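You operate a simulated robot arm through the tools that you are given. There is no shell and no other tool. Be economical: measure what you need, move in short steps, check, and stop when the job is done.

The job below is to be done with a simulated robot arm. You get a single attempt, and the scene is never put back.

TASK
Bleed the fuel line and park the red hose end in the black holder.
Fine: shut the bottle valve, open the black tap till the fuel pointer rests at zero, shut the red and black taps, then lift the hose. Where these are worked on the way, their far stop is far enough and under half their travel is too little: black tap.
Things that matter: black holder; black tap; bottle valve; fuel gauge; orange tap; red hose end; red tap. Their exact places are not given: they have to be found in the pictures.

Only the result counts: the job must be done as asked and must still hold three seconds after the hand-in. Knocking over, shifting, dropping, spilling or breaking anything else fails it.

THE ROBOT
A 6-joint arm with a two-finger parallel gripper on a trunk, on a base that drives. Base frame: it is fixed to the floor where the robot stands at the start and does not move with it; the origin is under the middle of the robot, x ahead of it, y to its left, z up. Lengths are in mm, angles in rad, forces in N, time in s.
With the tool pointing down near the work surface it reaches from about 260 to 680 mm from the robot's upright axis, wherever it stands. Its first joint turns from -2.897 to 2.897 rad. Places, roughly: black holder [-400, 600, 800]; black tap [500, 200, 900]; bottle valve [500, -100, 700]; fuel gauge [500, 0, 800]; orange tap [500, 400, 900]; red tap [500, 400, 900]. Payload 4.1 kg.
Tool frame: the origin (TCP) lies between the finger pads and is the grasp point; the fingertips stand 23 mm ahead of it; z points along the fingers, y is the line along which they close. The gripper opens to 94 mm. The fingers are 38 mm wide and 10 mm thick; the gripper's body (54 by 96 mm) begins 39 mm behind the TCP.
Orientation is that of the tool frame in the base frame, as a unit quaternion [x, y, z, w]. With the fingers straight down and closing along the base's y, the tool's x points along the base's -x, its y along +y and its z along -z.

THE INTERFACE
- The arm moves only by the tool play_rows. Its argument "targets" is a list of rows, each a list of 7 numbers: the opening, from 0 (shut) to 1 (fully open), then the shift along the tool's x, y, z in mm, then the turn, a rotation vector about the tool's x, y, z in rad. In form: [[hand, dx, dy, dz, ax, ay, az], ...]. A call has 1 to 20 rows; each row is the pose to reach, as a shift and turn from the pose commanded when the call began, along the tool's axes at that moment. A row lasts 0.2 s, in which the tool goes at most 50 mm and 0.15 rad; a call with a longer step from one row to the next is refused whole, and so is a gripper value outside its range. Where a pose cannot be reached the arm comes as near as it can. A force on the tool above 40 N (or 10 N above the force at the start of the call, whichever is more), or a blocked arm, ends the call early, and 0.2 s more pass. Each finger travels about 45 mm/s and halts on what it meets, pressing with about 28 N; the grip force reading is that of the motor and also rises with nothing between the fingers. The clock runs only during rows and for 0.2 s after the last one: add rows that repeat a pose to give the fingers time. It gives the time, the measured TCP pose, the force on the tool (base axes), the opening and the grip force at its end, in the units of the frame above (readings bear some noise), with the torque about the TCP (base axes, N m) and any sound that the robot's microphone picked up.
- Cameras (640 x 400 px; columns grow to the right, rows downward): "scene" is now at [-3.3, 220, 1509.2]; the picture's right is [0.64, -0.76, 0.00], its down [-0.60, -0.51, -0.62] and it looks along [0.47, 0.40, -0.78] (base axes); focal length 214 px, centre (320, 200). "wrist" rides on the gripper at [86, 16, -75] in the tool frame; the picture's right is [-0.18, 0.98, 0.00], its down [-0.58, -0.11, -0.81] and it looks along [-0.79, -0.15, 0.59] (tool axes); focal length 243 px, centre (320, 200).
- grab_frame(camera): a new picture of that camera. The clock stands still meanwhile.
- move_column(by): slides the trunk up (or, below 0, down) by that many mm; the arm and the scene camera ride with it, the base frame stays. It gives what a move gives, with no picture.
- steer(legs): drives the robot by 1 to 6 legs, each [ahead, turn to the left] in mm and rad, along the robot's own axes; the way and the turn of a leg run together, so that a leg with both is an arc; at most 1500 mm and 3.142 rad a leg. The arm and the cameras ride along, it lands a little off, and it stops where it bumps. It gives what a move gives.
- turn_head(pan, tilt): turns the head with the scene camera to pan (to the left, within 2.705 rad either way) and tilt (down, from -0.506 to 1.204), counted from straight ahead of the robot. It gives what a move gives.
- probe_pixels(camera, pixels): for up to 12 pixels [column, row] of the newest picture of that camera ("zoom" is the newest enlarged one), the place [x, y, z] in the base frame of the surface seen there, good to about 3 mm, but the place of the scene camera against the robot may be out by one fixed shift of up to 12 mm in any direction. The clock stands still meanwhile.
- enlarge(camera, box): a new picture of the part [left, top, right, bottom] of that camera's present view, enlarged. The clock stands still meanwhile.
- finish_job(): hands the job in; it is judged then, once.

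Work in short steps. Measure before you move; look again where a grasp or a placing could have gone wrong, and mend it. You have 80 turns and 60 pictures in all, those below and enlarged ones among them. Open the gripper and draw the arm clear of the work before you hand the job in, unless the task says otherwise; then end with one line.

The tools are called after "Request:" as a command line: name --pt "numbers of a row" for each row, then --argument value for the rest, lists and objects as JSON in quotes. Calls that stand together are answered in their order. play_rows: Moves the arm, as the interface text tells. Its arguments: {"type":"object","properties":{"targets":{"type":"array","items":{"type":"array","items":{"type":"number"}}}},"required":["targets"]} The other tools are called the same way: move_column (by) slides the trunk up or down; steer (legs) drives the base; turn_head (pan, tilt) turns the head that bears the scene camera; grab_frame (camera) takes a picture; probe_pixels (camera, pixels) gives the place of the surface under pixels of a picture; enlarge (camera, box) takes an enlarged picture of a part of a camera's view; finish_job () hands the job in.

At the start:

```text
t: 0.0
tcp_pos: [282.5, 324.0, 1254.3]
orientation: [0.0, 1.0, 0.001, 0.0]
force: [0.0, -0.1, -0.2]
moment: [0.02, -0.01, -0.02]
width: 94.2
finger_force: 0.1
trunk travel left (down, up): [-475.0, 115.0]
robot x, y, heading: [-3.5, 4.3, -0.003]
head pan, tilt: [0.7, 0.901]
```

scene: 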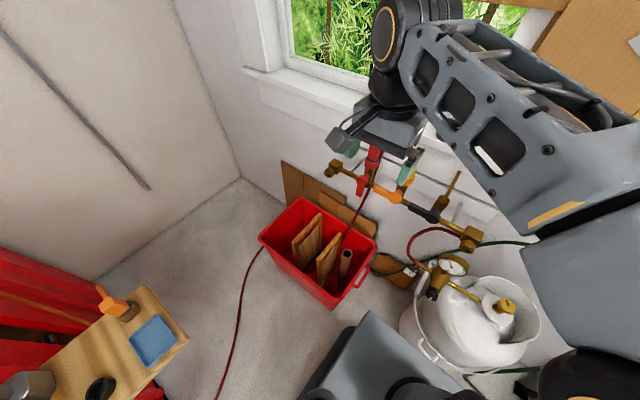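
wrist: 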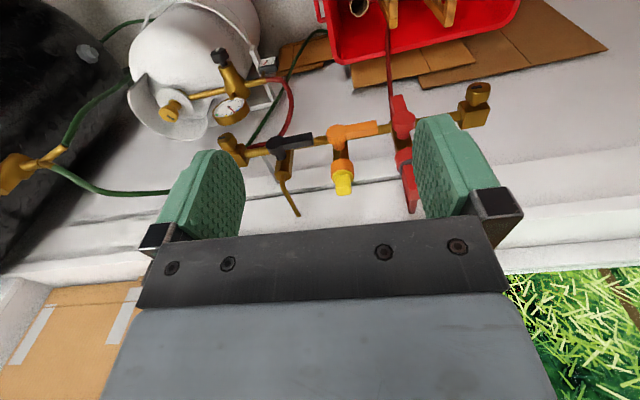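

The pictures show the manifold with red, orange and black taps, the gauge and the bottle valve. I enlarge the wrist and scene views to see them better.

Request:
enlarge --camera "wrist" --box '[120, 20, 520, 270]'

Request:
enlarge --camera "scene" --box '[300, 130, 540, 370]'

Request:
probe_pixels --camera "wrist" --pixels '[[300, 142], [275, 146], [360, 130], [400, 105], [403, 120], [341, 180], [408, 190], [480, 92], [225, 148], [168, 110], [230, 108], [290, 205]]'

```text
1.60 times, centred on (320, 145) of wrist
```

zoom: 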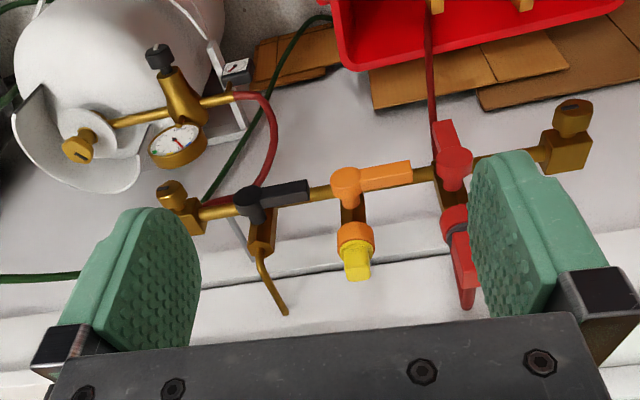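

```text
1.67 times, centred on (420, 250) of scene
```

zoom: 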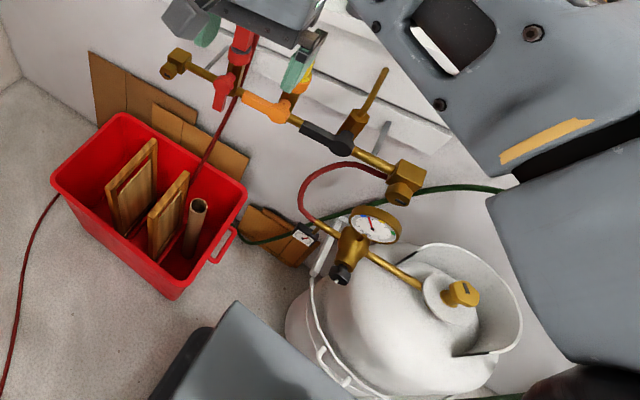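

```text
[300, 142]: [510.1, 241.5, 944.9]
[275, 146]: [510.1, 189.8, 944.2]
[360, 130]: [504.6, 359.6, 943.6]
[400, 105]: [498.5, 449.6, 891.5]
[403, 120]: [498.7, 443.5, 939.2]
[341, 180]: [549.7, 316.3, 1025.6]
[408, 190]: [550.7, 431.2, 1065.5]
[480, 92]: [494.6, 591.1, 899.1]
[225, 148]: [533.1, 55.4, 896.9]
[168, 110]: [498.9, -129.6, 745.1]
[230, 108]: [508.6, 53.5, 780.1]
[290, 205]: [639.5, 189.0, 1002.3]
```

I look more closely at the manifold, bottle valve and holder, and then probe them.

Request:
enlarge --camera "wrist" --box '[370, 80, 530, 220]'

Request:
enlarge --camera "scene" --box '[400, 240, 550, 340]'

Request:
enlarge --camera "scene" --box '[0, 260, 240, 400]'

Request:
probe_pixels --camera "scene" --pixels '[[505, 306], [498, 302], [485, 304], [454, 264], [100, 390], [150, 340], [115, 300], [160, 290], [330, 300], [35, 385], [374, 155], [440, 350]]'

```text
2.86 times, centred on (450, 150) of wrist
```

zoom: 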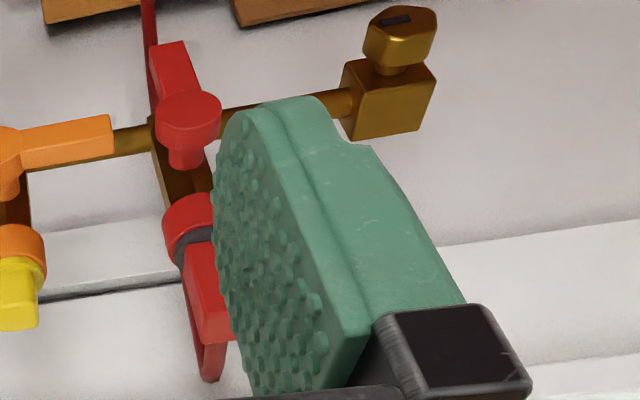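

```text
4.00 times, centred on (475, 290) of scene
```

zoom: 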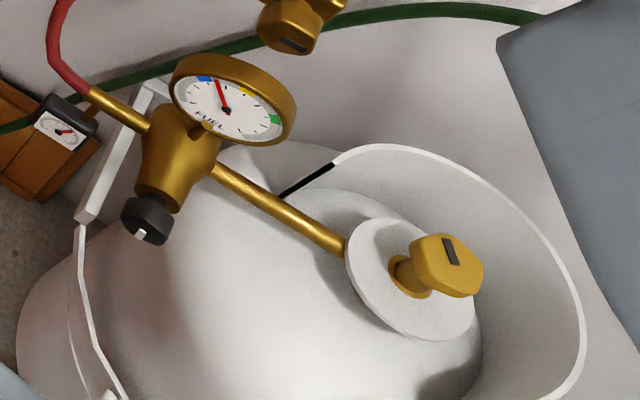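

```text
2.67 times, centred on (120, 330) of scene
```

zoom: 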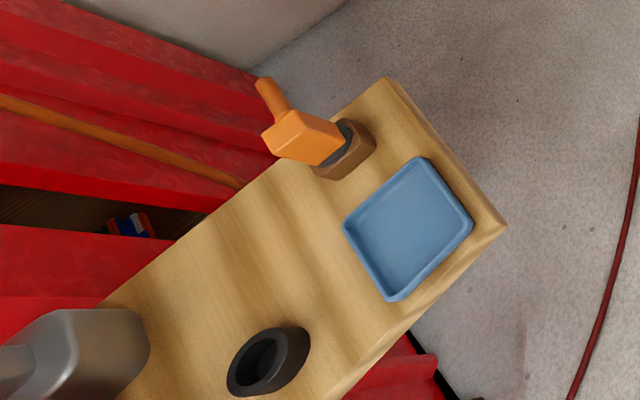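

```text
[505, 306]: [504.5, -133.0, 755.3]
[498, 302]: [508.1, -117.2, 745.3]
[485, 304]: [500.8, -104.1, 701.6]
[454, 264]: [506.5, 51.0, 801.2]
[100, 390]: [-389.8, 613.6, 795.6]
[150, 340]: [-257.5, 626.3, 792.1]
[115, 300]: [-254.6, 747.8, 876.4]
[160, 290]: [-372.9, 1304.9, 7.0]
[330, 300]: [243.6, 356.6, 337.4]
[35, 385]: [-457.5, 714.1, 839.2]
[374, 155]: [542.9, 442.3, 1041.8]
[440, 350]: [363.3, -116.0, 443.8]
```

The valve knob is a vertical-axis knob near (505,-131,750). I lower the trunk by 250 and carry the arm sideways above the valve.

Request:
move_column --by -250

Request:
play_rows --pt "1 0 -45 0 0 0 0" --pt "1 -10 -90 0 0 0 0" --pt "1 -25 -135 5 0 0 0" --pt "1 -40 -180 20 0 0 0" --pt "1 -55 -222 40 0 0 0" --pt "1 -70 -264 60 0 0 0" --pt "1 -85 -306 80 0 0 0" --pt "1 -100 -348 100 0 0 0" --pt "1 -115 -388 120 0 0 0" --pt "1 -130 -426 140 0 0 0" --pt "1 -150 -450 150 0 0 0" --pt "1 -150 -450 150 0 0 0"

Request:
grab_frame --camera "wrist"

Request:
grab_frame --camera "scene"

```text
t: 2.6
tcp_pos: [282.4, 323.6, 1004.0]
orientation: [0.001, 1.0, 0.001, 0.0]
force: [0.3, 0.7, -0.7]
moment: [-0.01, 0.0, -0.03]
width: 93.8
finger_force: 0.0
trunk travel left (down, up): [-225.0, 365.0]
robot x, y, heading: [0.4, -2.0, 0.002]
head pan, tilt: [0.7, 0.901]
```

```text
t: 5.2
tcp_pos: [433.2, -127.1, 853.1]
orientation: [0.001, 1.0, -0.001, 0.0]
force: [-0.5, 0.6, -0.1]
moment: [0.01, -0.02, -0.02]
width: 93.9
finger_force: 0.0
trunk travel left (down, up): [-225.0, 365.0]
robot x, y, heading: [2.8, -2.9, -0.003]
head pan, tilt: [0.7, 0.901]
```

```text
52 pictures are left
```

wrist: 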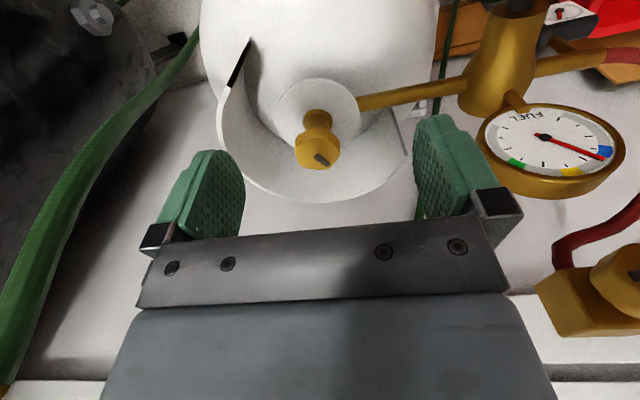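

```text
51 pictures are left
```

scene: 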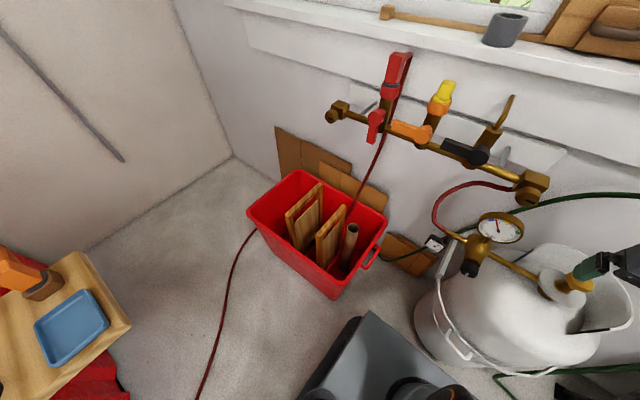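

The knob is seen at (317,150) in the wrist picture; the collar surrounds it. I enlarge and probe it, and the gauge.

Request:
enlarge --camera "wrist" --box '[240, 60, 400, 200]'

Request:
probe_pixels --camera "zoom" --pixels '[[310, 250], [330, 280], [290, 300], [350, 200], [310, 170], [230, 250], [270, 260], [400, 250], [320, 380], [455, 200], [240, 200], [372, 240]]'

Request:
enlarge --camera "wrist" --box '[470, 80, 640, 210]'

```text
2.86 times, centred on (320, 130) of wrist
```

zoom: 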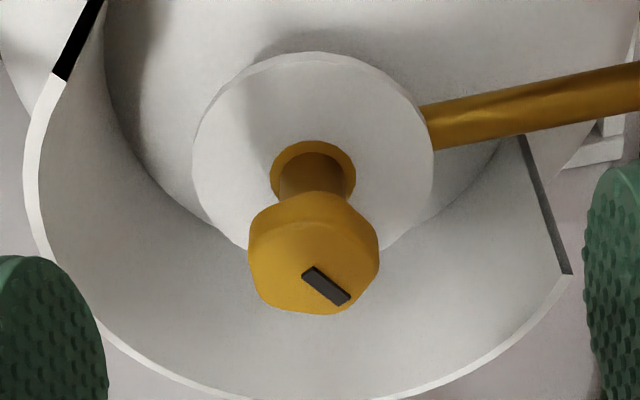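

```text
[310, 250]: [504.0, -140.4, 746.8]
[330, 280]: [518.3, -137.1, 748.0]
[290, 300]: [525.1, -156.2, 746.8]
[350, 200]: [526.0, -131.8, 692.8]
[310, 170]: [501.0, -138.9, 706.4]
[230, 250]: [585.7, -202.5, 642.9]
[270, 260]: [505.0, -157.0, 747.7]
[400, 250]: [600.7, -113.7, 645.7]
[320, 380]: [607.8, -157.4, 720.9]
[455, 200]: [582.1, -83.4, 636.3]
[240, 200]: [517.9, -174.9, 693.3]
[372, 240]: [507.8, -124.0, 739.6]
```

```text
3.08 times, centred on (555, 145) of wrist
```

zoom: 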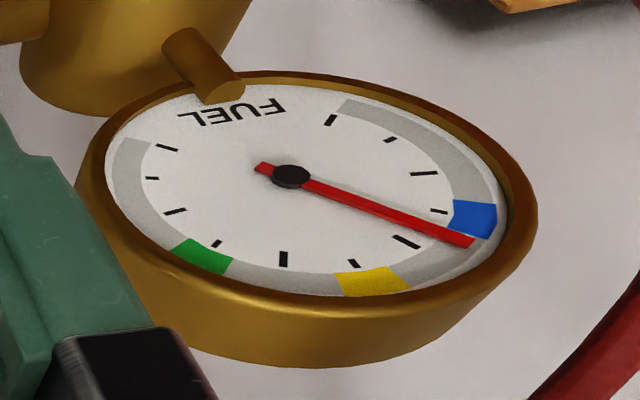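

Knob axis is about (512,-141), top z 748, ~47 mm across. I go above it with the hand pre-turned -1.2 rad, and then descend to z≈738.

Request:
play_rows --pt "1 -20 -4 0 0 0 -0.15" --pt "1 -40 -8 0 0 0 -0.3" --pt "1 -60 -11 10 0 0 -0.45" --pt "1 -79 -14 20 0 0 -0.6" --pt "1 -79 -14 40 0 0 -0.75" --pt "1 -79 -14 50 0 0 -0.9" --pt "1 -79 -14 60 0 0 -1.05" --pt "1 -79 -14 60 0 0 -1.2" --pt "1 -79 -14 60 0 0 -1.2"

Request:
grab_frame --camera "wrist"

```text
t: 7.2
tcp_pos: [510.4, -141.2, 794.9]
orientation: [-0.566, 0.825, 0.0, 0.0]
force: [-0.2, -1.3, 0.4]
moment: [-0.01, 0.02, -0.03]
width: 94.0
finger_force: 0.0
trunk travel left (down, up): [-225.0, 365.0]
robot x, y, heading: [2.8, 2.9, 0.007]
head pan, tilt: [0.7, 0.901]
```

```text
48 pictures are left
```

wrist: 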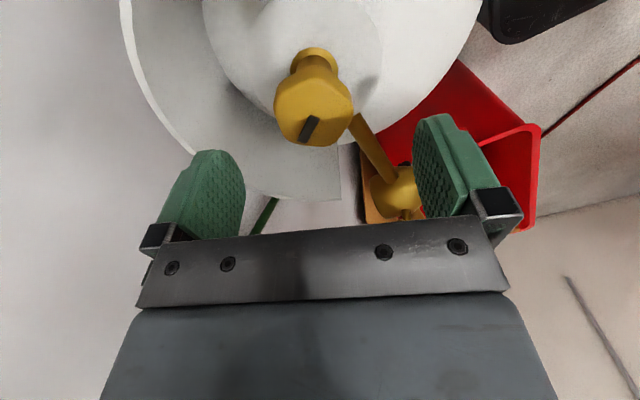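

Knob at (313,110); fingers at (215,200) and (450,170). I probe the knob edges to check centring.

Request:
probe_pixels --camera "wrist" --pixels '[[313, 115], [279, 105], [348, 105], [312, 143], [312, 90], [295, 138], [330, 138], [300, 60], [335, 58]]'

```text
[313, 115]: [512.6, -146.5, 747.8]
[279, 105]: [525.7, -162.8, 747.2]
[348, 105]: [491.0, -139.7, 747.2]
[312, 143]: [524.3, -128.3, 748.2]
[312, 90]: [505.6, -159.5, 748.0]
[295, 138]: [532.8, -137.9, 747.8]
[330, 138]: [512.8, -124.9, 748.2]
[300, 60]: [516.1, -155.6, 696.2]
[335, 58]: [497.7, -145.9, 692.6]
```

Centre is about (512,-144.5). I correct by (2.5,-2.7) in the tool frame, descend 57 mm and grip.

Request:
play_rows --pt "1 2.5 -2.7 20 0 0 0" --pt "1 2.5 -2.7 45 0 0 0" --pt "1 2.5 -2.7 57 0 0 0" --pt "1 2.5 -2.7 57 0 0 0" --pt "0 2.5 -2.7 57 0 0 0" --pt "0 2.5 -2.7 57 0 0 0" --pt "0 2.5 -2.7 57 0 0 0" --pt "0 2.5 -2.7 57 0 0 0" --pt "0 2.5 -2.7 57 0 0 0"

```text
t: 9.2
tcp_pos: [514.5, -144.4, 736.0]
orientation: [-0.565, 0.825, -0.001, -0.001]
force: [2.1, -1.5, -1.1]
moment: [-0.06, -0.17, 0.0]
width: 47.2
finger_force: 45.0
trunk travel left (down, up): [-225.0, 365.0]
robot x, y, heading: [0.7, -0.6, -0.004]
head pan, tilt: [0.7, 0.901]
```

Gripped at 47 mm. I turn clockwise (positive about tool z) by 2.1 rad in steps.

Request:
play_rows --pt "0 0 0 0 0 0 0.12" --pt "0 0 0 0 0 0 0.24" --pt "0 0 0 0 0 0 0.36" --pt "0 0 0 0 0 0 0.48" --pt "0 0 0 0 0 0 0.6" --pt "0 0 0 0 0 0 0.72" --pt "0 0 0 0 0 0 0.84" --pt "0 0 0 0 0 0 0.96" --pt "0 0 0 0 0 0 1.08" --pt "0 0 0 0 0 0 1.2" --pt "0 0 0 0 0 0 1.32" --pt "0 0 0 0 0 0 1.44" --pt "0 0 0 0 0 0 1.56" --pt "0 0 0 0 0 0 1.68" --pt "0 0 0 0 0 0 1.8" --pt "0 0 0 0 0 0 1.92" --pt "0 0 0 0 0 0 2.04"

Request:
grab_frame --camera "wrist"

```text
t: 12.8
tcp_pos: [514.4, -145.7, 736.2]
orientation: [0.409, 0.912, 0.0, 0.0]
force: [20.8, -24.4, -7.5]
moment: [-0.04, 0.2, -0.05]
width: 47.0
finger_force: 45.4
trunk travel left (down, up): [-225.0, 365.0]
robot x, y, heading: [1.1, 2.0, 0.0]
head pan, tilt: [0.7, 0.901]
```

```text
47 pictures are left
```

wrist: 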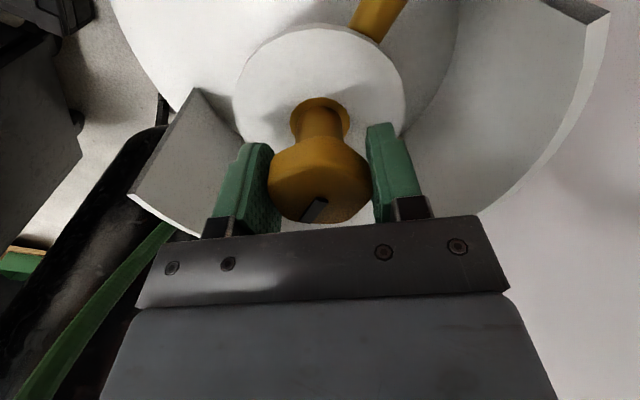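

The knob turned with the hand (mark at (313,210) same in the hand frame) with no stop felt. I release, rise, turn back and look.

Request:
play_rows --pt "1 0 0 0 0 0 0" --pt "1 0 0 0 0 0 0" --pt "1 0 0 0 0 0 0" --pt "1 0 0 -30 0 0 0" --pt "1 0 0 -57 0 0 -0.1" --pt "1 0 0 -57 0 0 -0.25" --pt "1 0 0 -57 0 0 -0.4" --pt "1 0 0 -57 0 0 -0.55" --pt "1 0 0 -57 0 0 -0.7" --pt "1 0 0 -57 0 0 -0.85" --pt "1 0 0 -57 0 0 -1.0" --pt "1 0 0 -57 0 0 -1.15" --pt "1 0 0 -57 0 0 -1.3" --pt "1 0 0 -57 0 0 -1.45" --pt "1 0 0 -57 0 0 -1.6" --pt "1 0 0 -57 0 0 -1.75" --pt "1 0 0 -57 0 0 -1.9" --pt "1 0 0 -57 0 0 -2.04" --pt "1 0 0 -57 0 0 -2.04"

Request:
grab_frame --camera "wrist"

Request:
enlarge --camera "scene" --box '[420, 190, 640, 330]'

```text
t: 16.8
tcp_pos: [514.4, -142.7, 794.3]
orientation: [-0.566, 0.824, 0.0, 0.0]
force: [0.7, -0.6, -0.1]
moment: [0.0, -0.01, 0.01]
width: 94.3
finger_force: 0.1
trunk travel left (down, up): [-225.0, 365.0]
robot x, y, heading: [1.7, -3.1, 0.004]
head pan, tilt: [0.7, 0.901]
```

```text
46 pictures are left
```

wrist: 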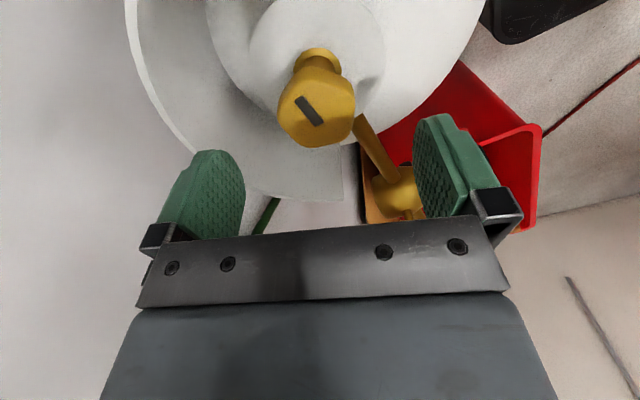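

```text
2.86 times, centred on (530, 260) of scene
```

zoom: 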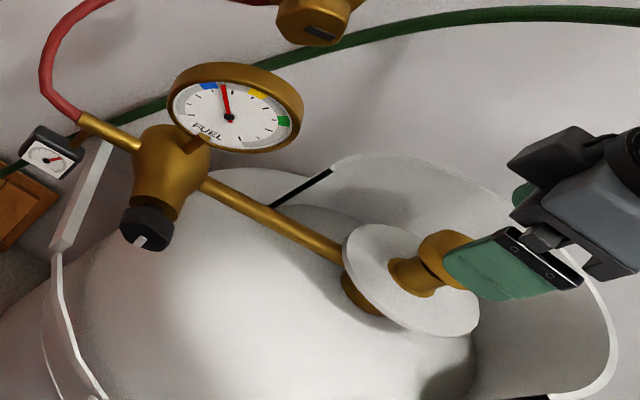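

The knob has turned. I regrip and turn another 2.1 rad, watching the moment for the stop.

Request:
play_rows --pt "1 1.9 -0.7 25 0 0 0" --pt "1 1.9 -0.7 57 0 0 0" --pt "0 1.9 -0.7 57 0 0 0" --pt "0 1.9 -0.7 57 0 0 0" --pt "0 1.9 -0.7 57 0 0 0" --pt "0 1.9 -0.7 57 0 0 0" --pt "0 1.9 -0.7 57 0 0 0"

Request:
play_rows --pt "0 0 0 0 0 0 0.12" --pt "0 0 0 0 0 0 0.24" --pt "0 0 0 0 0 0 0.36" --pt "0 0 0 0 0 0 0.48" --pt "0 0 0 0 0 0 0.6" --pt "0 0 0 0 0 0 0.72" --pt "0 0 0 0 0 0 0.84" --pt "0 0 0 0 0 0 0.96" --pt "0 0 0 0 0 0 1.08" --pt "0 0 0 0 0 0 1.2" --pt "0 0 0 0 0 0 1.32" --pt "0 0 0 0 0 0 1.44" --pt "0 0 0 0 0 0 1.56" --pt "0 0 0 0 0 0 1.68" --pt "0 0 0 0 0 0 1.8" --pt "0 0 0 0 0 0 1.92" --pt "0 0 0 0 0 0 2.04"

Request:
grab_frame --camera "wrist"

```text
t: 18.4
tcp_pos: [513.9, -145.3, 733.1]
orientation: [-0.565, 0.825, 0.001, -0.002]
force: [-14.3, 3.9, -3.8]
moment: [0.13, -0.03, 0.0]
width: 47.7
finger_force: 45.4
trunk travel left (down, up): [-225.0, 365.0]
robot x, y, heading: [-1.8, -1.8, -0.001]
head pan, tilt: [0.7, 0.901]
```

```text
t: 22.0
tcp_pos: [516.0, -145.9, 736.9]
orientation: [0.408, 0.913, 0.001, 0.0]
force: [6.1, 5.8, -19.5]
moment: [0.37, -0.4, 1.1]
width: 47.7
finger_force: 44.6
trunk travel left (down, up): [-225.0, 365.0]
robot x, y, heading: [4.1, 0.5, -0.003]
head pan, tilt: [0.7, 0.901]
```

```text
44 pictures are left
```

wrist: 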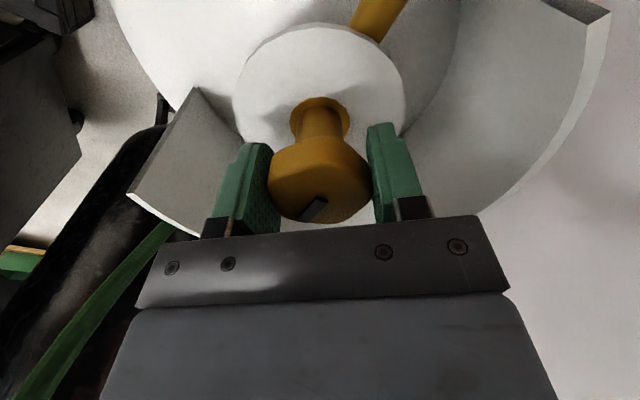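

The mark is back at the same angle while the hand turned and the moment rose to 1.1 N m: the valve is at its shut stop. I release, rise, and back off.

Request:
play_rows --pt "1 0 0 0 0 0 0" --pt "1 0 0 0 0 0 0" --pt "1 0 0 0 0 0 0" --pt "1 0 0 -35 0 0 0" --pt "1 0 0 -70 0 0 -0.1" --pt "1 0 0 -110 0 0 -0.25" --pt "1 0 0 -150 0 0 -0.4" --pt "1 0 0 -150 0 0 -0.55" --pt "1 0 0 -150 0 0 -0.7" --pt "1 0 0 -150 0 0 -0.84" --pt "1 0 0 -150 0 0 -0.84"

Request:
grab_frame --camera "wrist"

Request:
enlarge --camera "scene" --box '[310, 40, 570, 220]'

Request:
probe_pixels --camera "zoom" --pixels '[[410, 275], [325, 257], [220, 225], [280, 240], [165, 175], [155, 235], [212, 60], [190, 130], [500, 150], [480, 300], [210, 215], [320, 150]]'

```text
t: 24.4
tcp_pos: [515.2, -145.6, 887.8]
orientation: [-0.001, 1.0, 0.0, 0.0]
force: [-0.6, 0.2, 0.7]
moment: [-0.01, 0.01, 0.0]
width: 94.1
finger_force: 0.0
trunk travel left (down, up): [-225.0, 365.0]
robot x, y, heading: [0.1, -1.5, 0.001]
head pan, tilt: [0.7, 0.901]
```

```text
43 pictures are left
```

wrist: 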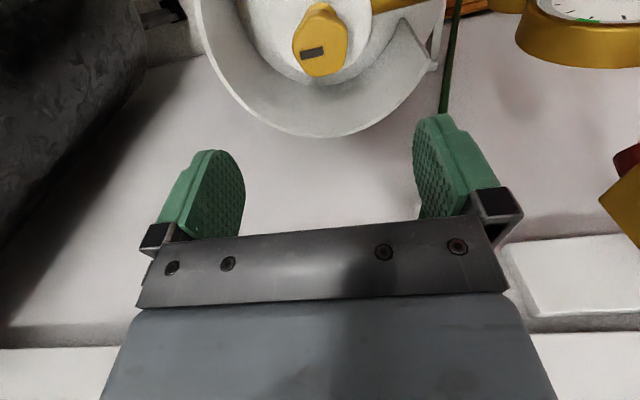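

```text
2.22 times, centred on (440, 130) of scene
```

zoom: 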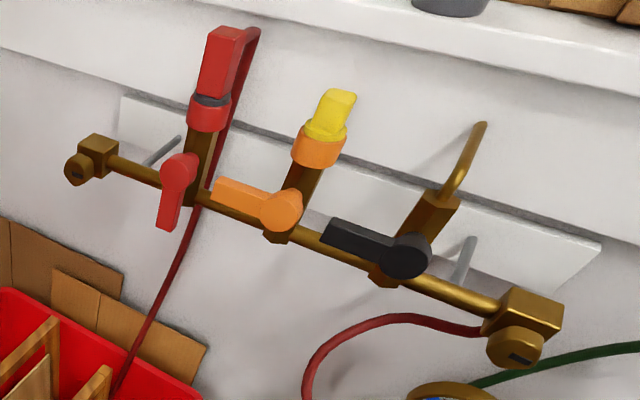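

```text
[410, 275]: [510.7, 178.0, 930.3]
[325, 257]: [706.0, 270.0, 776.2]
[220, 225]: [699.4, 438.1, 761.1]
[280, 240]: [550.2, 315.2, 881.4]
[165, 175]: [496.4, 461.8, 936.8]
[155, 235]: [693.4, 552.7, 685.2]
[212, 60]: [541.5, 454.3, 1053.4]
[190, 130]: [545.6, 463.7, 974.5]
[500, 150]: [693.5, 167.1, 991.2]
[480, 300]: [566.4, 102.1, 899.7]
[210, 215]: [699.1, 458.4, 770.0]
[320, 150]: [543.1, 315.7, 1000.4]
```

I probe the levers in this enlarged picture: black pivot (405,255), black tip (335,237), red pivot (178,172), red tip (168,220), hose end.

Request:
probe_pixels --camera "zoom" --pixels '[[405, 257], [330, 238], [328, 225], [360, 240], [385, 250], [178, 168], [167, 222], [172, 200], [225, 40], [210, 90], [205, 118], [415, 222]]'

Request:
enlarge --camera "scene" --box '[430, 100, 530, 180]'

Request:
enlarge --camera "scene" --box '[350, 40, 450, 150]'

```text
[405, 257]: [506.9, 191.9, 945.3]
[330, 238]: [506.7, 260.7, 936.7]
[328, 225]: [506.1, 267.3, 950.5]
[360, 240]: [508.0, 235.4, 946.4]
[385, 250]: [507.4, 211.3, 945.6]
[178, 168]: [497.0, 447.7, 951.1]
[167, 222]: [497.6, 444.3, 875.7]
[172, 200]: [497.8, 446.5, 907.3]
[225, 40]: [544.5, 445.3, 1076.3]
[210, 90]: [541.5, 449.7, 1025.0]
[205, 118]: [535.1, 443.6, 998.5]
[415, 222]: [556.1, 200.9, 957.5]
```

```text
5.00 times, centred on (480, 140) of scene
```

zoom: 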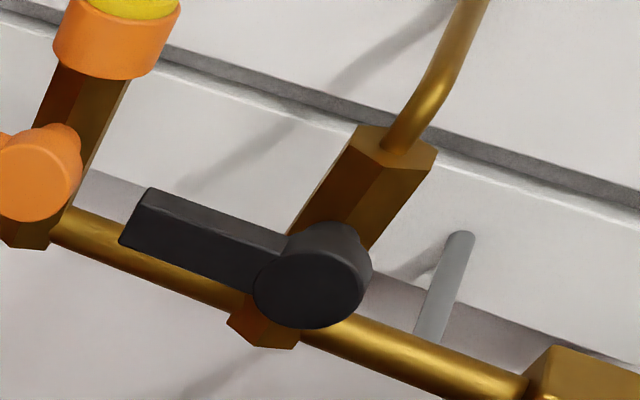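

```text
3.64 times, centred on (400, 95) of scene
```

zoom: 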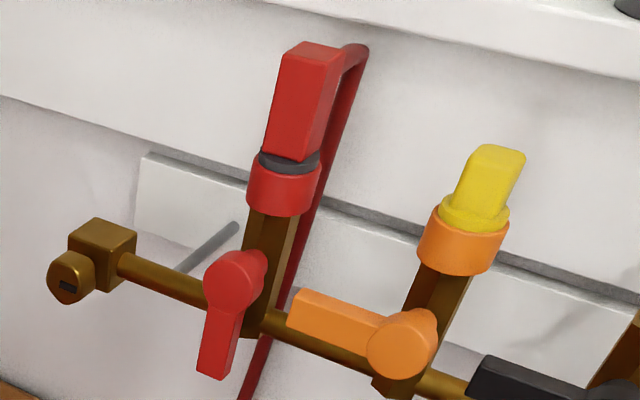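

Black lever: pivot (507,191,945), lever along +y to y≈266. I back off to x≈410 and shift in front of it, then pitch the hand forward.

Request:
play_rows --pt "0.6 45 0 -10 0 0 0" --pt "0.6 90 10 -20 0 0 0" --pt "0.6 105 55 -40 0 0 0" --pt "0.6 105 100 -72 0 0 0" --pt "0.6 105 148 -72 0 0 0" --pt "0.6 105 196 -72 0 0 0" --pt "0.6 105 244 -72 0 0 0" --pt "0.6 105 292 -72 0 0 0" --pt "0.6 105 340 -72 0 0 0" --pt "0.6 105 385 -72 0 0 0" --pt "0.6 105 385 -72 0 0 0"

Request:
play_rows --pt "0.6 0 0 0 0 -0.15 0" --pt "0.6 0 0 0 0 -0.3 0" --pt "0.6 0 0 0 0 -0.45 0" --pt "0.6 0 0 0 0 -0.6 0" --pt "0.6 0 0 0 0 -0.75 0" --pt "0.6 0 0 0 0 -0.9 0" --pt "0.6 0 0 0 0 -1.05 0" --pt "0.6 0 0 0 0 -1.2 0" --pt "0.6 0 0 0 0 -1.35 0" --pt "0.6 0 0 0 0 -1.5 0" --pt "0.6 0 0 0 0 -1.5708 0" --pt "0.6 0 0 0 0 -1.5708 0"

```text
refused: row 3 steps farther than a row can; nothing moved
```

```text
t: 27.0
tcp_pos: [513.6, -145.9, 885.2]
orientation: [0.001, 0.706, -0.001, 0.708]
force: [-0.2, 1.3, -0.4]
moment: [0.0, 0.01, 0.0]
width: 56.4
finger_force: 0.0
trunk travel left (down, up): [-225.0, 365.0]
robot x, y, heading: [1.8, 2.8, -0.001]
head pan, tilt: [0.7, 0.901]
```

The first call was refused (step too long) but the hand has pitched forward in place. I back out, shift sideways and roll +90°.

Request:
play_rows --pt "0.6 -10 0 -40 0 0 0" --pt "0.6 -20 0 -80 0 0 0" --pt "0.6 -30 0 -113 0 0 0" --pt "0.6 -45 35 -113 0 0 0" --pt "0.6 -60 75 -113 0 0 0" --pt "0.6 -60 120 -113 0 0 0.1" --pt "0.6 -60 165 -113 0 0 0.24" --pt "0.6 -60 210 -113 0 0 0.38" --pt "0.6 -60 255 -113 0 0 0.52" --pt "0.6 -60 300 -113 0 0 0.66" --pt "0.6 -60 345 -113 0 0 0.8" --pt "0.6 -60 386 -113 0 0 0.94" --pt "0.6 -60 386 -113 0 0 1.08" --pt "0.6 -60 386 -113 0 0 1.22" --pt "0.6 -60 386 -113 0 0 1.36" --pt "0.6 -60 386 -113 0 0 1.5" --pt "0.6 -60 386 -113 0 0 1.5708" --pt "0.6 -60 386 -113 0 0 1.5708"

Request:
grab_frame --camera "wrist"

Request:
grab_frame --camera "scene"

```text
t: 31.0
tcp_pos: [427.6, 4.4, 941.6]
orientation: [0.52, 0.546, 0.48, 0.448]
force: [-0.2, 0.5, -0.7]
moment: [-0.03, 0.06, 0.01]
width: 56.4
finger_force: 0.1
out of reach, approached as far as the arm can: row 3, 4, 5, 6, 7, 8, 9, 10, 11, 12, 13, 14, 15, 16, 17, 18
trunk travel left (down, up): [-225.0, 365.0]
robot x, y, heading: [2.2, 1.2, -0.002]
head pan, tilt: [0.7, 0.901]
stopped in row 18: the arm was blocked; the commanded pose is now the measured one
```

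```text
39 pictures are left
```

wrist: 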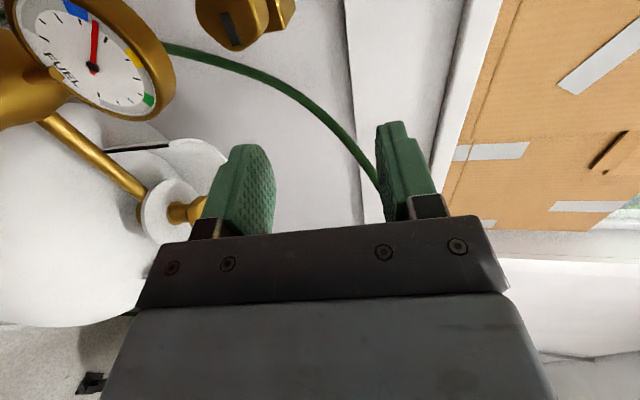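

```text
38 pictures are left
```

scene: 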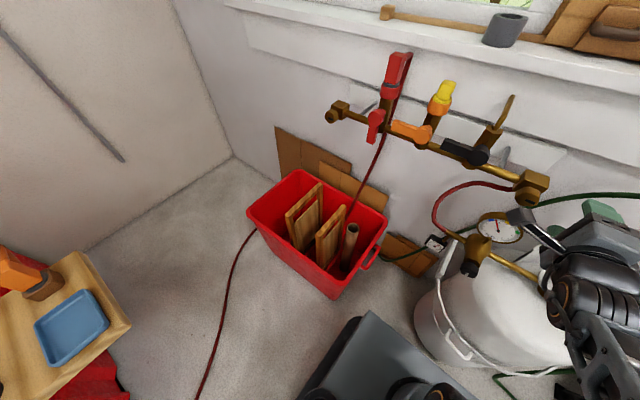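

The arm cannot fold that close with a forward hand. I back the robot 130 mm to gain room and then move in front of the lever.

Request:
steer --legs '[[-130, 0]]'

Request:
play_rows --pt "0.6 0 0 30 0 0 0" --pt "0.6 20 0 60 0 0 0" --pt "0.6 50 0 80 0 0 0" --pt "0.6 80 0 100 0 0 0" --pt "0.6 80 0 100 0 0 0"

```text
t: 32.2
tcp_pos: [299.1, 5.5, 940.7]
orientation: [0.52, 0.547, 0.481, 0.447]
force: [-0.4, 0.8, 0.1]
moment: [-0.01, 0.01, -0.02]
width: 56.5
finger_force: 0.1
trunk travel left (down, up): [-225.0, 365.0]
robot x, y, heading: [-128.5, 0.3, 0.003]
head pan, tilt: [0.7, 0.901]
```

```text
t: 33.5
tcp_pos: [372.0, 2.0, 948.0]
orientation: [0.518, 0.549, 0.482, 0.444]
force: [-0.9, 0.6, -0.1]
moment: [-0.01, -0.01, 0.02]
width: 56.6
finger_force: 0.2
out of reach, approached as far as the arm can: row 1, 2, 3, 4, 5
trunk travel left (down, up): [-225.0, 365.0]
robot x, y, heading: [-129.2, -1.2, -0.005]
head pan, tilt: [0.7, 0.901]
```

The reach is limited in this roll, not in position. I roll back toward 0 and move to y≈150 to test the reach.

Request:
play_rows --pt "0.6 0 0 0 0 0 -0.14" --pt "0.6 0 0 0 0 0 -0.28" --pt "0.6 0 0 0 0 0 -0.42" --pt "0.6 0 0 0 0 0 -0.56" --pt "0.6 0 0 0 0 0 -0.7" --pt "0.6 0 0 0 0 0 -0.84" --pt "0.6 0 0 0 0 0 -0.98" --pt "0.6 0 0 0 0 0 -1.12" --pt "0.6 0 0 0 0 0 -1.26" --pt "0.6 0 0 0 0 0 -1.4" --pt "0.6 0 0 0 0 0 -1.5" --pt "0.6 40 0 0 0 0 -1.5" --pt "0.6 80 0 0 0 0 -1.5" --pt "0.6 120 0 0 0 0 -1.5" --pt "0.6 120 0 0 0 0 -1.5"

```text
t: 36.6
tcp_pos: [369.3, 4.3, 960.4]
orientation: [0.006, 0.755, 0.05, 0.654]
force: [-0.1, 0.1, 0.3]
moment: [-0.01, -0.02, 0.0]
width: 56.2
finger_force: 0.2
out of reach, approached as far as the arm can: row 12, 13, 14, 15
trunk travel left (down, up): [-225.0, 365.0]
robot x, y, heading: [-129.8, -1.7, 0.001]
head pan, tilt: [0.7, 0.901]
```

Lateral motion is blocked near y≈0 with the hand forward (wrist limit). I pitch down again, move to y≈240 with the hand down, then pitch forward there.

Request:
play_rows --pt "0.6 0 0 0 0.011 0.143 -0.001" --pt "0.6 0 0 0 0.022 0.285 -0.003" --pt "0.6 0 0 0 0.033 0.428 -0.004" --pt "0.6 0 0 0 0.044 0.57 -0.005" --pt "0.6 0 0 0 0.055 0.713 -0.007" --pt "0.6 0 0 0 0.065 0.856 -0.008" --pt "0.6 0 0 0 0.076 0.998 -0.009" --pt "0.6 0 0 0 0.087 1.141 -0.01" --pt "0.6 0 0 0 0.098 1.283 -0.012" --pt "0.6 0 0 0 0.109 1.426 -0.013" --pt "0.6 0 0 0 0.109 1.426 -0.013"

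Request:
play_rows --pt "0.6 0 45 0 0 0 0" --pt "0.6 0 90 0 0 0 0" --pt "0.6 0 135 0 0 0 0" --pt "0.6 0 180 0 0 0 0" --pt "0.6 0 225 0 0 0 0" --pt "0.6 0 236 0 0 0 0" --pt "0.6 0 236 0 0 0 0"

Request:
play_rows --pt "0.6 0 0 0 0 -0.15 0" --pt "0.6 0 0 0 0 -0.3 0" --pt "0.6 0 0 0 0 -0.45 0" --pt "0.6 0 0 0 0 -0.6 0" --pt "0.6 0 0 0 0 -0.75 0" --pt "0.6 0 0 0 0 -0.9 0" --pt "0.6 0 0 0 0 -1.05 0" --pt "0.6 0 0 0 0 -1.2 0" --pt "0.6 0 0 0 0 -1.35 0" --pt "0.6 0 0 0 0 -1.5 0" --pt "0.6 0 0 0 0 -1.5708 0" --pt "0.6 0 0 0 0 -1.5708 0"

```text
t: 39.0
tcp_pos: [370.5, 3.6, 959.1]
orientation: [0.003, 1.0, 0.0, 0.0]
force: [0.9, -0.4, -1.5]
moment: [0.01, 0.02, 0.0]
width: 56.4
finger_force: 0.0
out of reach, approached as far as the arm can: row 2, 3
trunk travel left (down, up): [-225.0, 365.0]
robot x, y, heading: [-129.4, 1.2, 0.004]
head pan, tilt: [0.7, 0.901]
```

```text
t: 40.6
tcp_pos: [370.4, 240.6, 961.1]
orientation: [0.004, 1.0, 0.0, 0.002]
force: [0.4, 0.2, -0.3]
moment: [-0.01, 0.01, 0.0]
width: 56.5
finger_force: 0.0
trunk travel left (down, up): [-225.0, 365.0]
robot x, y, heading: [-131.5, 0.8, 0.002]
head pan, tilt: [0.7, 0.901]
```

```text
t: 43.2
tcp_pos: [371.7, 240.7, 959.5]
orientation: [0.002, 0.706, -0.003, 0.708]
force: [-0.8, 0.1, -0.8]
moment: [-0.01, 0.0, -0.02]
width: 56.3
finger_force: 0.0
trunk travel left (down, up): [-225.0, 365.0]
robot x, y, heading: [-129.6, 0.7, 0.007]
head pan, tilt: [0.7, 0.901]
```

That works. Now I roll +90° there to bring the closing line vertical.

Request:
play_rows --pt "0.6 0 0 0 0 0 0.14" --pt "0.6 0 0 0 0 0 0.28" --pt "0.6 0 0 0 0 0 0.42" --pt "0.6 0 0 0 0 0 0.56" --pt "0.6 0 0 0 0 0 0.7" --pt "0.6 0 0 0 0 0 0.84" --pt "0.6 0 0 0 0 0 0.98" --pt "0.6 0 0 0 0 0 1.12" --pt "0.6 0 0 0 0 0 1.26" --pt "0.6 0 0 0 0 0 1.4" --pt "0.6 0 0 0 0 0 1.5" --pt "0.6 8 0 20 0 0 1.5708" --pt "0.6 14 0 40 0 0 1.5708" --pt "0.6 14 0 40 0 0 1.5708"

Request:
grab_frame --camera "wrist"

```text
t: 46.2
tcp_pos: [464.6, 251.4, 1114.1]
orientation: [0.51, 0.528, 0.471, 0.489]
force: [-0.7, -0.4, -0.8]
moment: [0.01, -0.01, -0.02]
width: 56.3
finger_force: 0.0
out of reach, approached as far as the arm can: row 6, 7, 8, 9, 10, 11, 12, 13, 14
trunk travel left (down, up): [-225.0, 365.0]
robot x, y, heading: [-126.4, -4.0, 0.003]
head pan, tilt: [0.7, 0.901]
```

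```text
37 pictures are left
```

wrist: 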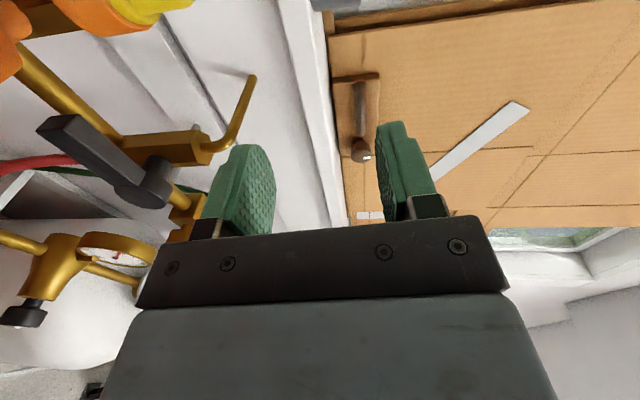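

Roll +90° is not reachable here. I roll back to 0 and will push the lever with closed fingers instead.

Request:
play_rows --pt "0.6 0 0 0 0 0 -0.14" --pt "0.6 0 0 0 0 0 -0.28" --pt "0.6 0 0 0 0 0 -0.42" --pt "0.6 0 0 0 0 0 -0.56" --pt "0.6 0 0 0 0 0 -0.7" --pt "0.6 0 0 0 0 0 -0.84" --pt "0.6 0 0 0 0 0 -0.98" --pt "0.6 0 0 0 0 0 -1.12" --pt "0.6 0 0 0 0 0 -1.26" --pt "0.6 0 0 0 0 0 -1.4" --pt "0.6 0 0 0 0 0 -1.5"

```text
t: 48.6
tcp_pos: [461.5, 253.4, 1116.3]
orientation: [0.013, 0.733, 0.009, 0.68]
force: [0.3, 0.1, -0.1]
moment: [0.02, -0.03, 0.03]
width: 56.3
finger_force: 0.1
trunk travel left (down, up): [-225.0, 365.0]
robot x, y, heading: [-130.3, -2.0, 0.001]
head pan, tilt: [0.7, 0.901]
```

I straighten the hand, close the fingers, and come to a spot in front of and above the black lever: (440,250,990).

Request:
play_rows --pt "0 20 0 0 0 -0.04 -0.015" --pt "0 60 -3 -5 -0.006 -0.075 -0.031" --pt "0 95 -3 -10 -0.006 -0.075 -0.031" --pt "0 127 -3 -14 -0.006 -0.075 -0.031" --pt "0 127 -3 -14 -0.006 -0.075 -0.031" --pt "0 127 -3 -14 -0.006 -0.075 -0.031" --pt "0 127 -3 -14 -0.006 -0.075 -0.031"

Request:
grab_frame --camera "scene"

Request:
grab_frame --camera "wrist"

```text
t: 50.2
tcp_pos: [437.9, 254.8, 993.2]
orientation: [0.002, 0.708, 0.002, 0.706]
force: [-0.8, 0.5, -0.5]
moment: [0.05, 0.0, 0.02]
width: 0.1
finger_force: 28.2
trunk travel left (down, up): [-225.0, 365.0]
robot x, y, heading: [-129.0, -3.2, 0.001]
head pan, tilt: [0.7, 0.901]
```

```text
36 pictures are left
```

scene: 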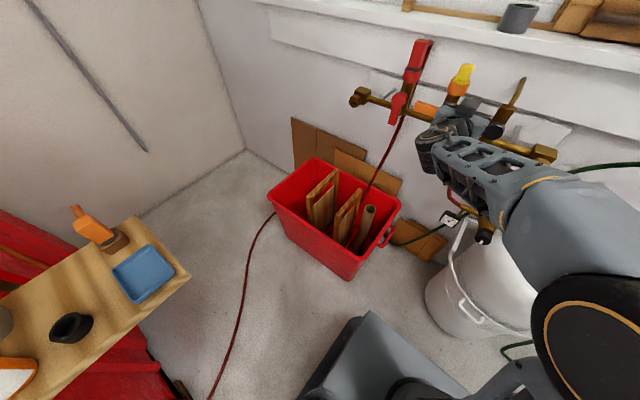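

```text
35 pictures are left
```

wrist: 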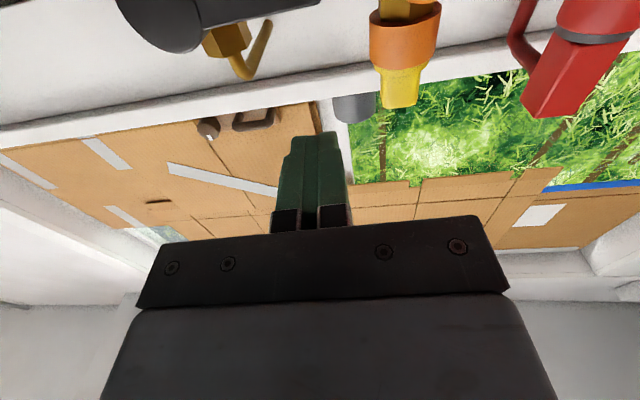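

I probe the lever in the wrist view to check the scene offset.

Request:
probe_pixels --camera "wrist" --pixels '[[170, 30], [140, 15], [200, 10], [250, 8], [300, 3], [315, 3], [225, 40], [410, 40]]'

Request:
probe_pixels --camera "scene" --pixels '[[495, 130], [462, 105], [475, 108], [398, 103], [417, 60], [463, 78]]'

```text
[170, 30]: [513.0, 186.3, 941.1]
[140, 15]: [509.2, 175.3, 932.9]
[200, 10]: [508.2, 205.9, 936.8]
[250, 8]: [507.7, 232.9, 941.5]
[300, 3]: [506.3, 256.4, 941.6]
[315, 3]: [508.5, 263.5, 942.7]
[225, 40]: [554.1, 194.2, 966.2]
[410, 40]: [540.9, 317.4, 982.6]
```

```text
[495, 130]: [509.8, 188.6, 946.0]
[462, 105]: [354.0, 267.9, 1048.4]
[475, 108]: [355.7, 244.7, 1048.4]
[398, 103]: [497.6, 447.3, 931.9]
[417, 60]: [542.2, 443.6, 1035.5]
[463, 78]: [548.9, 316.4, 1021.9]
```

The measurements agree. I go forward to x≈500 above the lever and push it down along an arc about (y191,z945).

Request:
play_rows --pt "0 0 0 30 0 0 0" --pt "0 0 0 62 0 0 0" --pt "0 10 -4 62 0 0 0" --pt "0 19 -8 62 0 0 0" --pt "0 28 -6 62 0 0 0" --pt "0 38 -4 62 0 0 0" --pt "0 50 -4 62 0 0 0" --pt "0 61 -6 62 0 0 0" --pt "0 74 -11 62 0 0 0" --pt "0 86 -18 62 0 0 0" --pt "0 95 -30 62 0 0 0" --pt "0 103 -42 62 0 0 0" --pt "0 104 -47 62 0 0 0" --pt "0 104 -47 62 0 0 0"

Request:
grab_frame --camera "scene"

```text
t: 53.2
tcp_pos: [499.4, 208.1, 886.4]
orientation: [0.001, 0.708, 0.003, 0.706]
force: [0.8, 2.4, -1.2]
moment: [-0.08, 0.05, 0.06]
width: 0.0
finger_force: 27.8
trunk travel left (down, up): [-225.0, 365.0]
robot x, y, heading: [-127.7, -1.2, 0.008]
head pan, tilt: [0.7, 0.901]
```

```text
34 pictures are left
```

scene: 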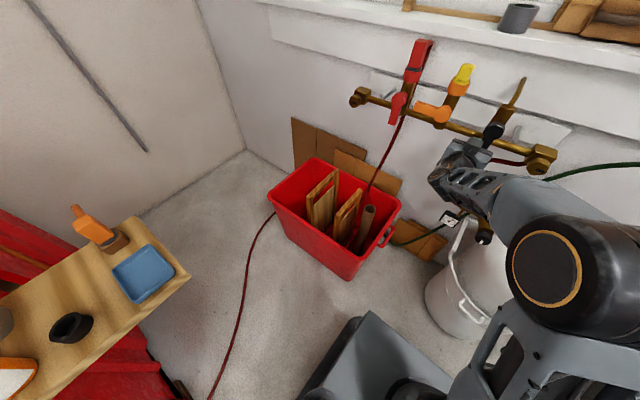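

The lever points down now. I back off and shift left toward the red tap so the gauge becomes visible.

Request:
play_rows --pt "0 0 6 -20 0 0 0" --pt "0 0 6 -70 0 0 0" --pt "0 0 50 -80 0 0 0" --pt "0 0 95 -80 0 0 0" --pt "0 0 140 -80 0 0 0" --pt "0 0 180 -80 0 0 0" --pt "0 0 180 -80 0 0 0"

Request:
grab_frame --camera "scene"

```text
t: 54.9
tcp_pos: [422.8, 390.4, 886.7]
orientation: [0.0, 0.708, 0.002, 0.707]
force: [0.2, 0.6, 0.2]
moment: [-0.01, 0.01, 0.01]
width: 0.0
finger_force: 27.7
trunk travel left (down, up): [-225.0, 365.0]
robot x, y, heading: [-127.2, -2.4, 0.001]
head pan, tilt: [0.7, 0.901]
```

```text
33 pictures are left
```

scene: 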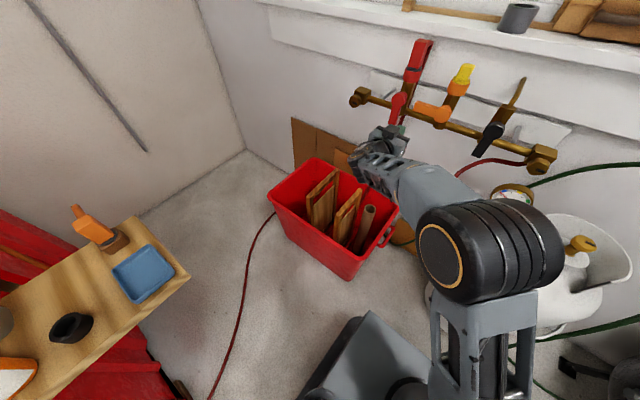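

The gauge shows at about (513,193), partly covered. I enlarge it with the black tap.

Request:
enlarge --camera "scene" --box '[450, 100, 570, 210]'

```text
3.64 times, centred on (510, 155) of scene
```

zoom: 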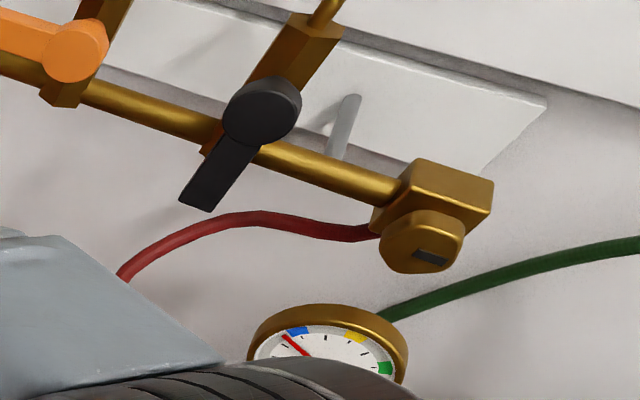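

The pointer is falling. I wait 4 s while shifting the hand a bit further left for a clearer view.

Request:
play_rows --pt "0 0 20 0 0 0 0" --pt "0 0 50 0 0 0 0" --pt "0 0 80 0 0 0 0" --pt "0 0 80 0 0 0 0" --pt "0 0 80 0 0 0 0" --pt "0 0 80 0 0 0 0" --pt "0 0 80 0 0 0 0" --pt "0 0 80 0 0 0 0" --pt "0 0 80 0 0 0 0" --pt "0 0 80 0 0 0 0" --pt "0 0 80 0 0 0 0" --pt "0 0 80 0 0 0 0" --pt "0 0 80 0 0 0 0" --pt "0 0 80 0 0 0 0" --pt "0 0 80 0 0 0 0" --pt "0 0 80 0 0 0 0" --pt "0 0 80 0 0 0 0" --pt "0 0 80 0 0 0 0" --pt "0 0 80 0 0 0 0" --pt "0 0 80 0 0 0 0"

Request:
enlarge --camera "scene" --box '[450, 140, 570, 230]'

```text
t: 59.0
tcp_pos: [419.0, 471.0, 886.0]
orientation: [0.0, 0.708, 0.003, 0.706]
force: [-0.2, -0.8, 0.1]
moment: [0.02, 0.01, -0.01]
width: 0.0
finger_force: 28.0
trunk travel left (down, up): [-225.0, 365.0]
robot x, y, heading: [-131.6, 2.6, 0.006]
head pan, tilt: [0.7, 0.901]
```

```text
4.44 times, centred on (510, 185) of scene
```

zoom: 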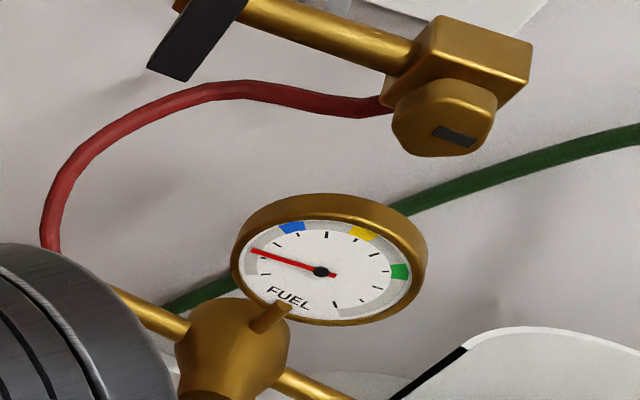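

Pointer is near zero and still falling. I wait 5 more seconds.

Request:
play_rows --pt "0 0 0 0 0 0 0" --pt "0 0 0 0 0 0 0" --pt "0 0 0 0 0 0 0" --pt "0 0 0 0 0 0 0" --pt "0 0 0 0 0 0 0" --pt "0 0 0 0 0 0 0" --pt "0 0 0 0 0 0 0" --pt "0 0 0 0 0 0 0" --pt "0 0 0 0 0 0 0" --pt "0 0 0 0 0 0 0" --pt "0 0 0 0 0 0 0" --pt "0 0 0 0 0 0 0" --pt "0 0 0 0 0 0 0" --pt "0 0 0 0 0 0 0" --pt "0 0 0 0 0 0 0" --pt "0 0 0 0 0 0 0" --pt "0 0 0 0 0 0 0" --pt "0 0 0 0 0 0 0" --pt "0 0 0 0 0 0 0" --pt "0 0 0 0 0 0 0"

Request:
play_rows --pt "0 0 0 0 0 0 0" --pt "0 0 0 0 0 0 0" --pt "0 0 0 0 0 0 0" --pt "0 0 0 0 0 0 0" --pt "0 0 0 0 0 0 0" --pt "0 0 0 0 0 0 0" --pt "0 0 0 0 0 0 0" --pt "0 0 0 0 0 0 0" --pt "0 0 0 0 0 0 0" --pt "0 0 0 0 0 0 0"

Request:
enlarge --camera "scene" --box '[480, 160, 560, 220]'

```text
t: 63.2
tcp_pos: [419.8, 469.9, 887.4]
orientation: [0.002, 0.708, 0.001, 0.706]
force: [0.6, 0.2, -0.5]
moment: [0.0, 0.03, 0.01]
width: 0.2
finger_force: 27.8
trunk travel left (down, up): [-225.0, 365.0]
robot x, y, heading: [-127.5, -2.2, 0.0]
head pan, tilt: [0.7, 0.901]
```

```text
t: 65.5
tcp_pos: [418.4, 469.3, 885.5]
orientation: [0.002, 0.708, 0.002, 0.706]
force: [-0.1, 0.2, 0.5]
moment: [-0.02, 0.01, 0.0]
width: 0.0
finger_force: 28.1
trunk travel left (down, up): [-225.0, 365.0]
robot x, y, heading: [-128.7, -1.6, 0.006]
head pan, tilt: [0.7, 0.901]
```

```text
6.67 times, centred on (520, 190) of scene
```

zoom: 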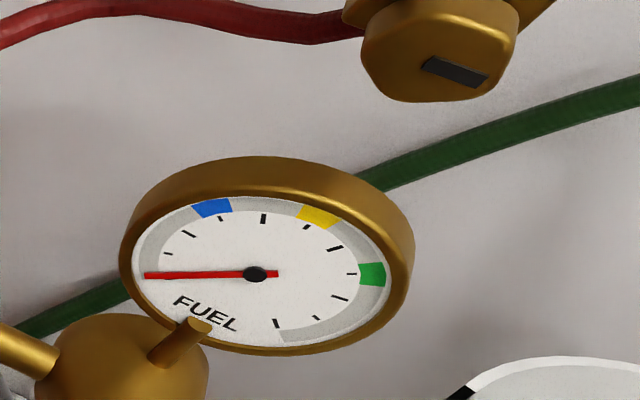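

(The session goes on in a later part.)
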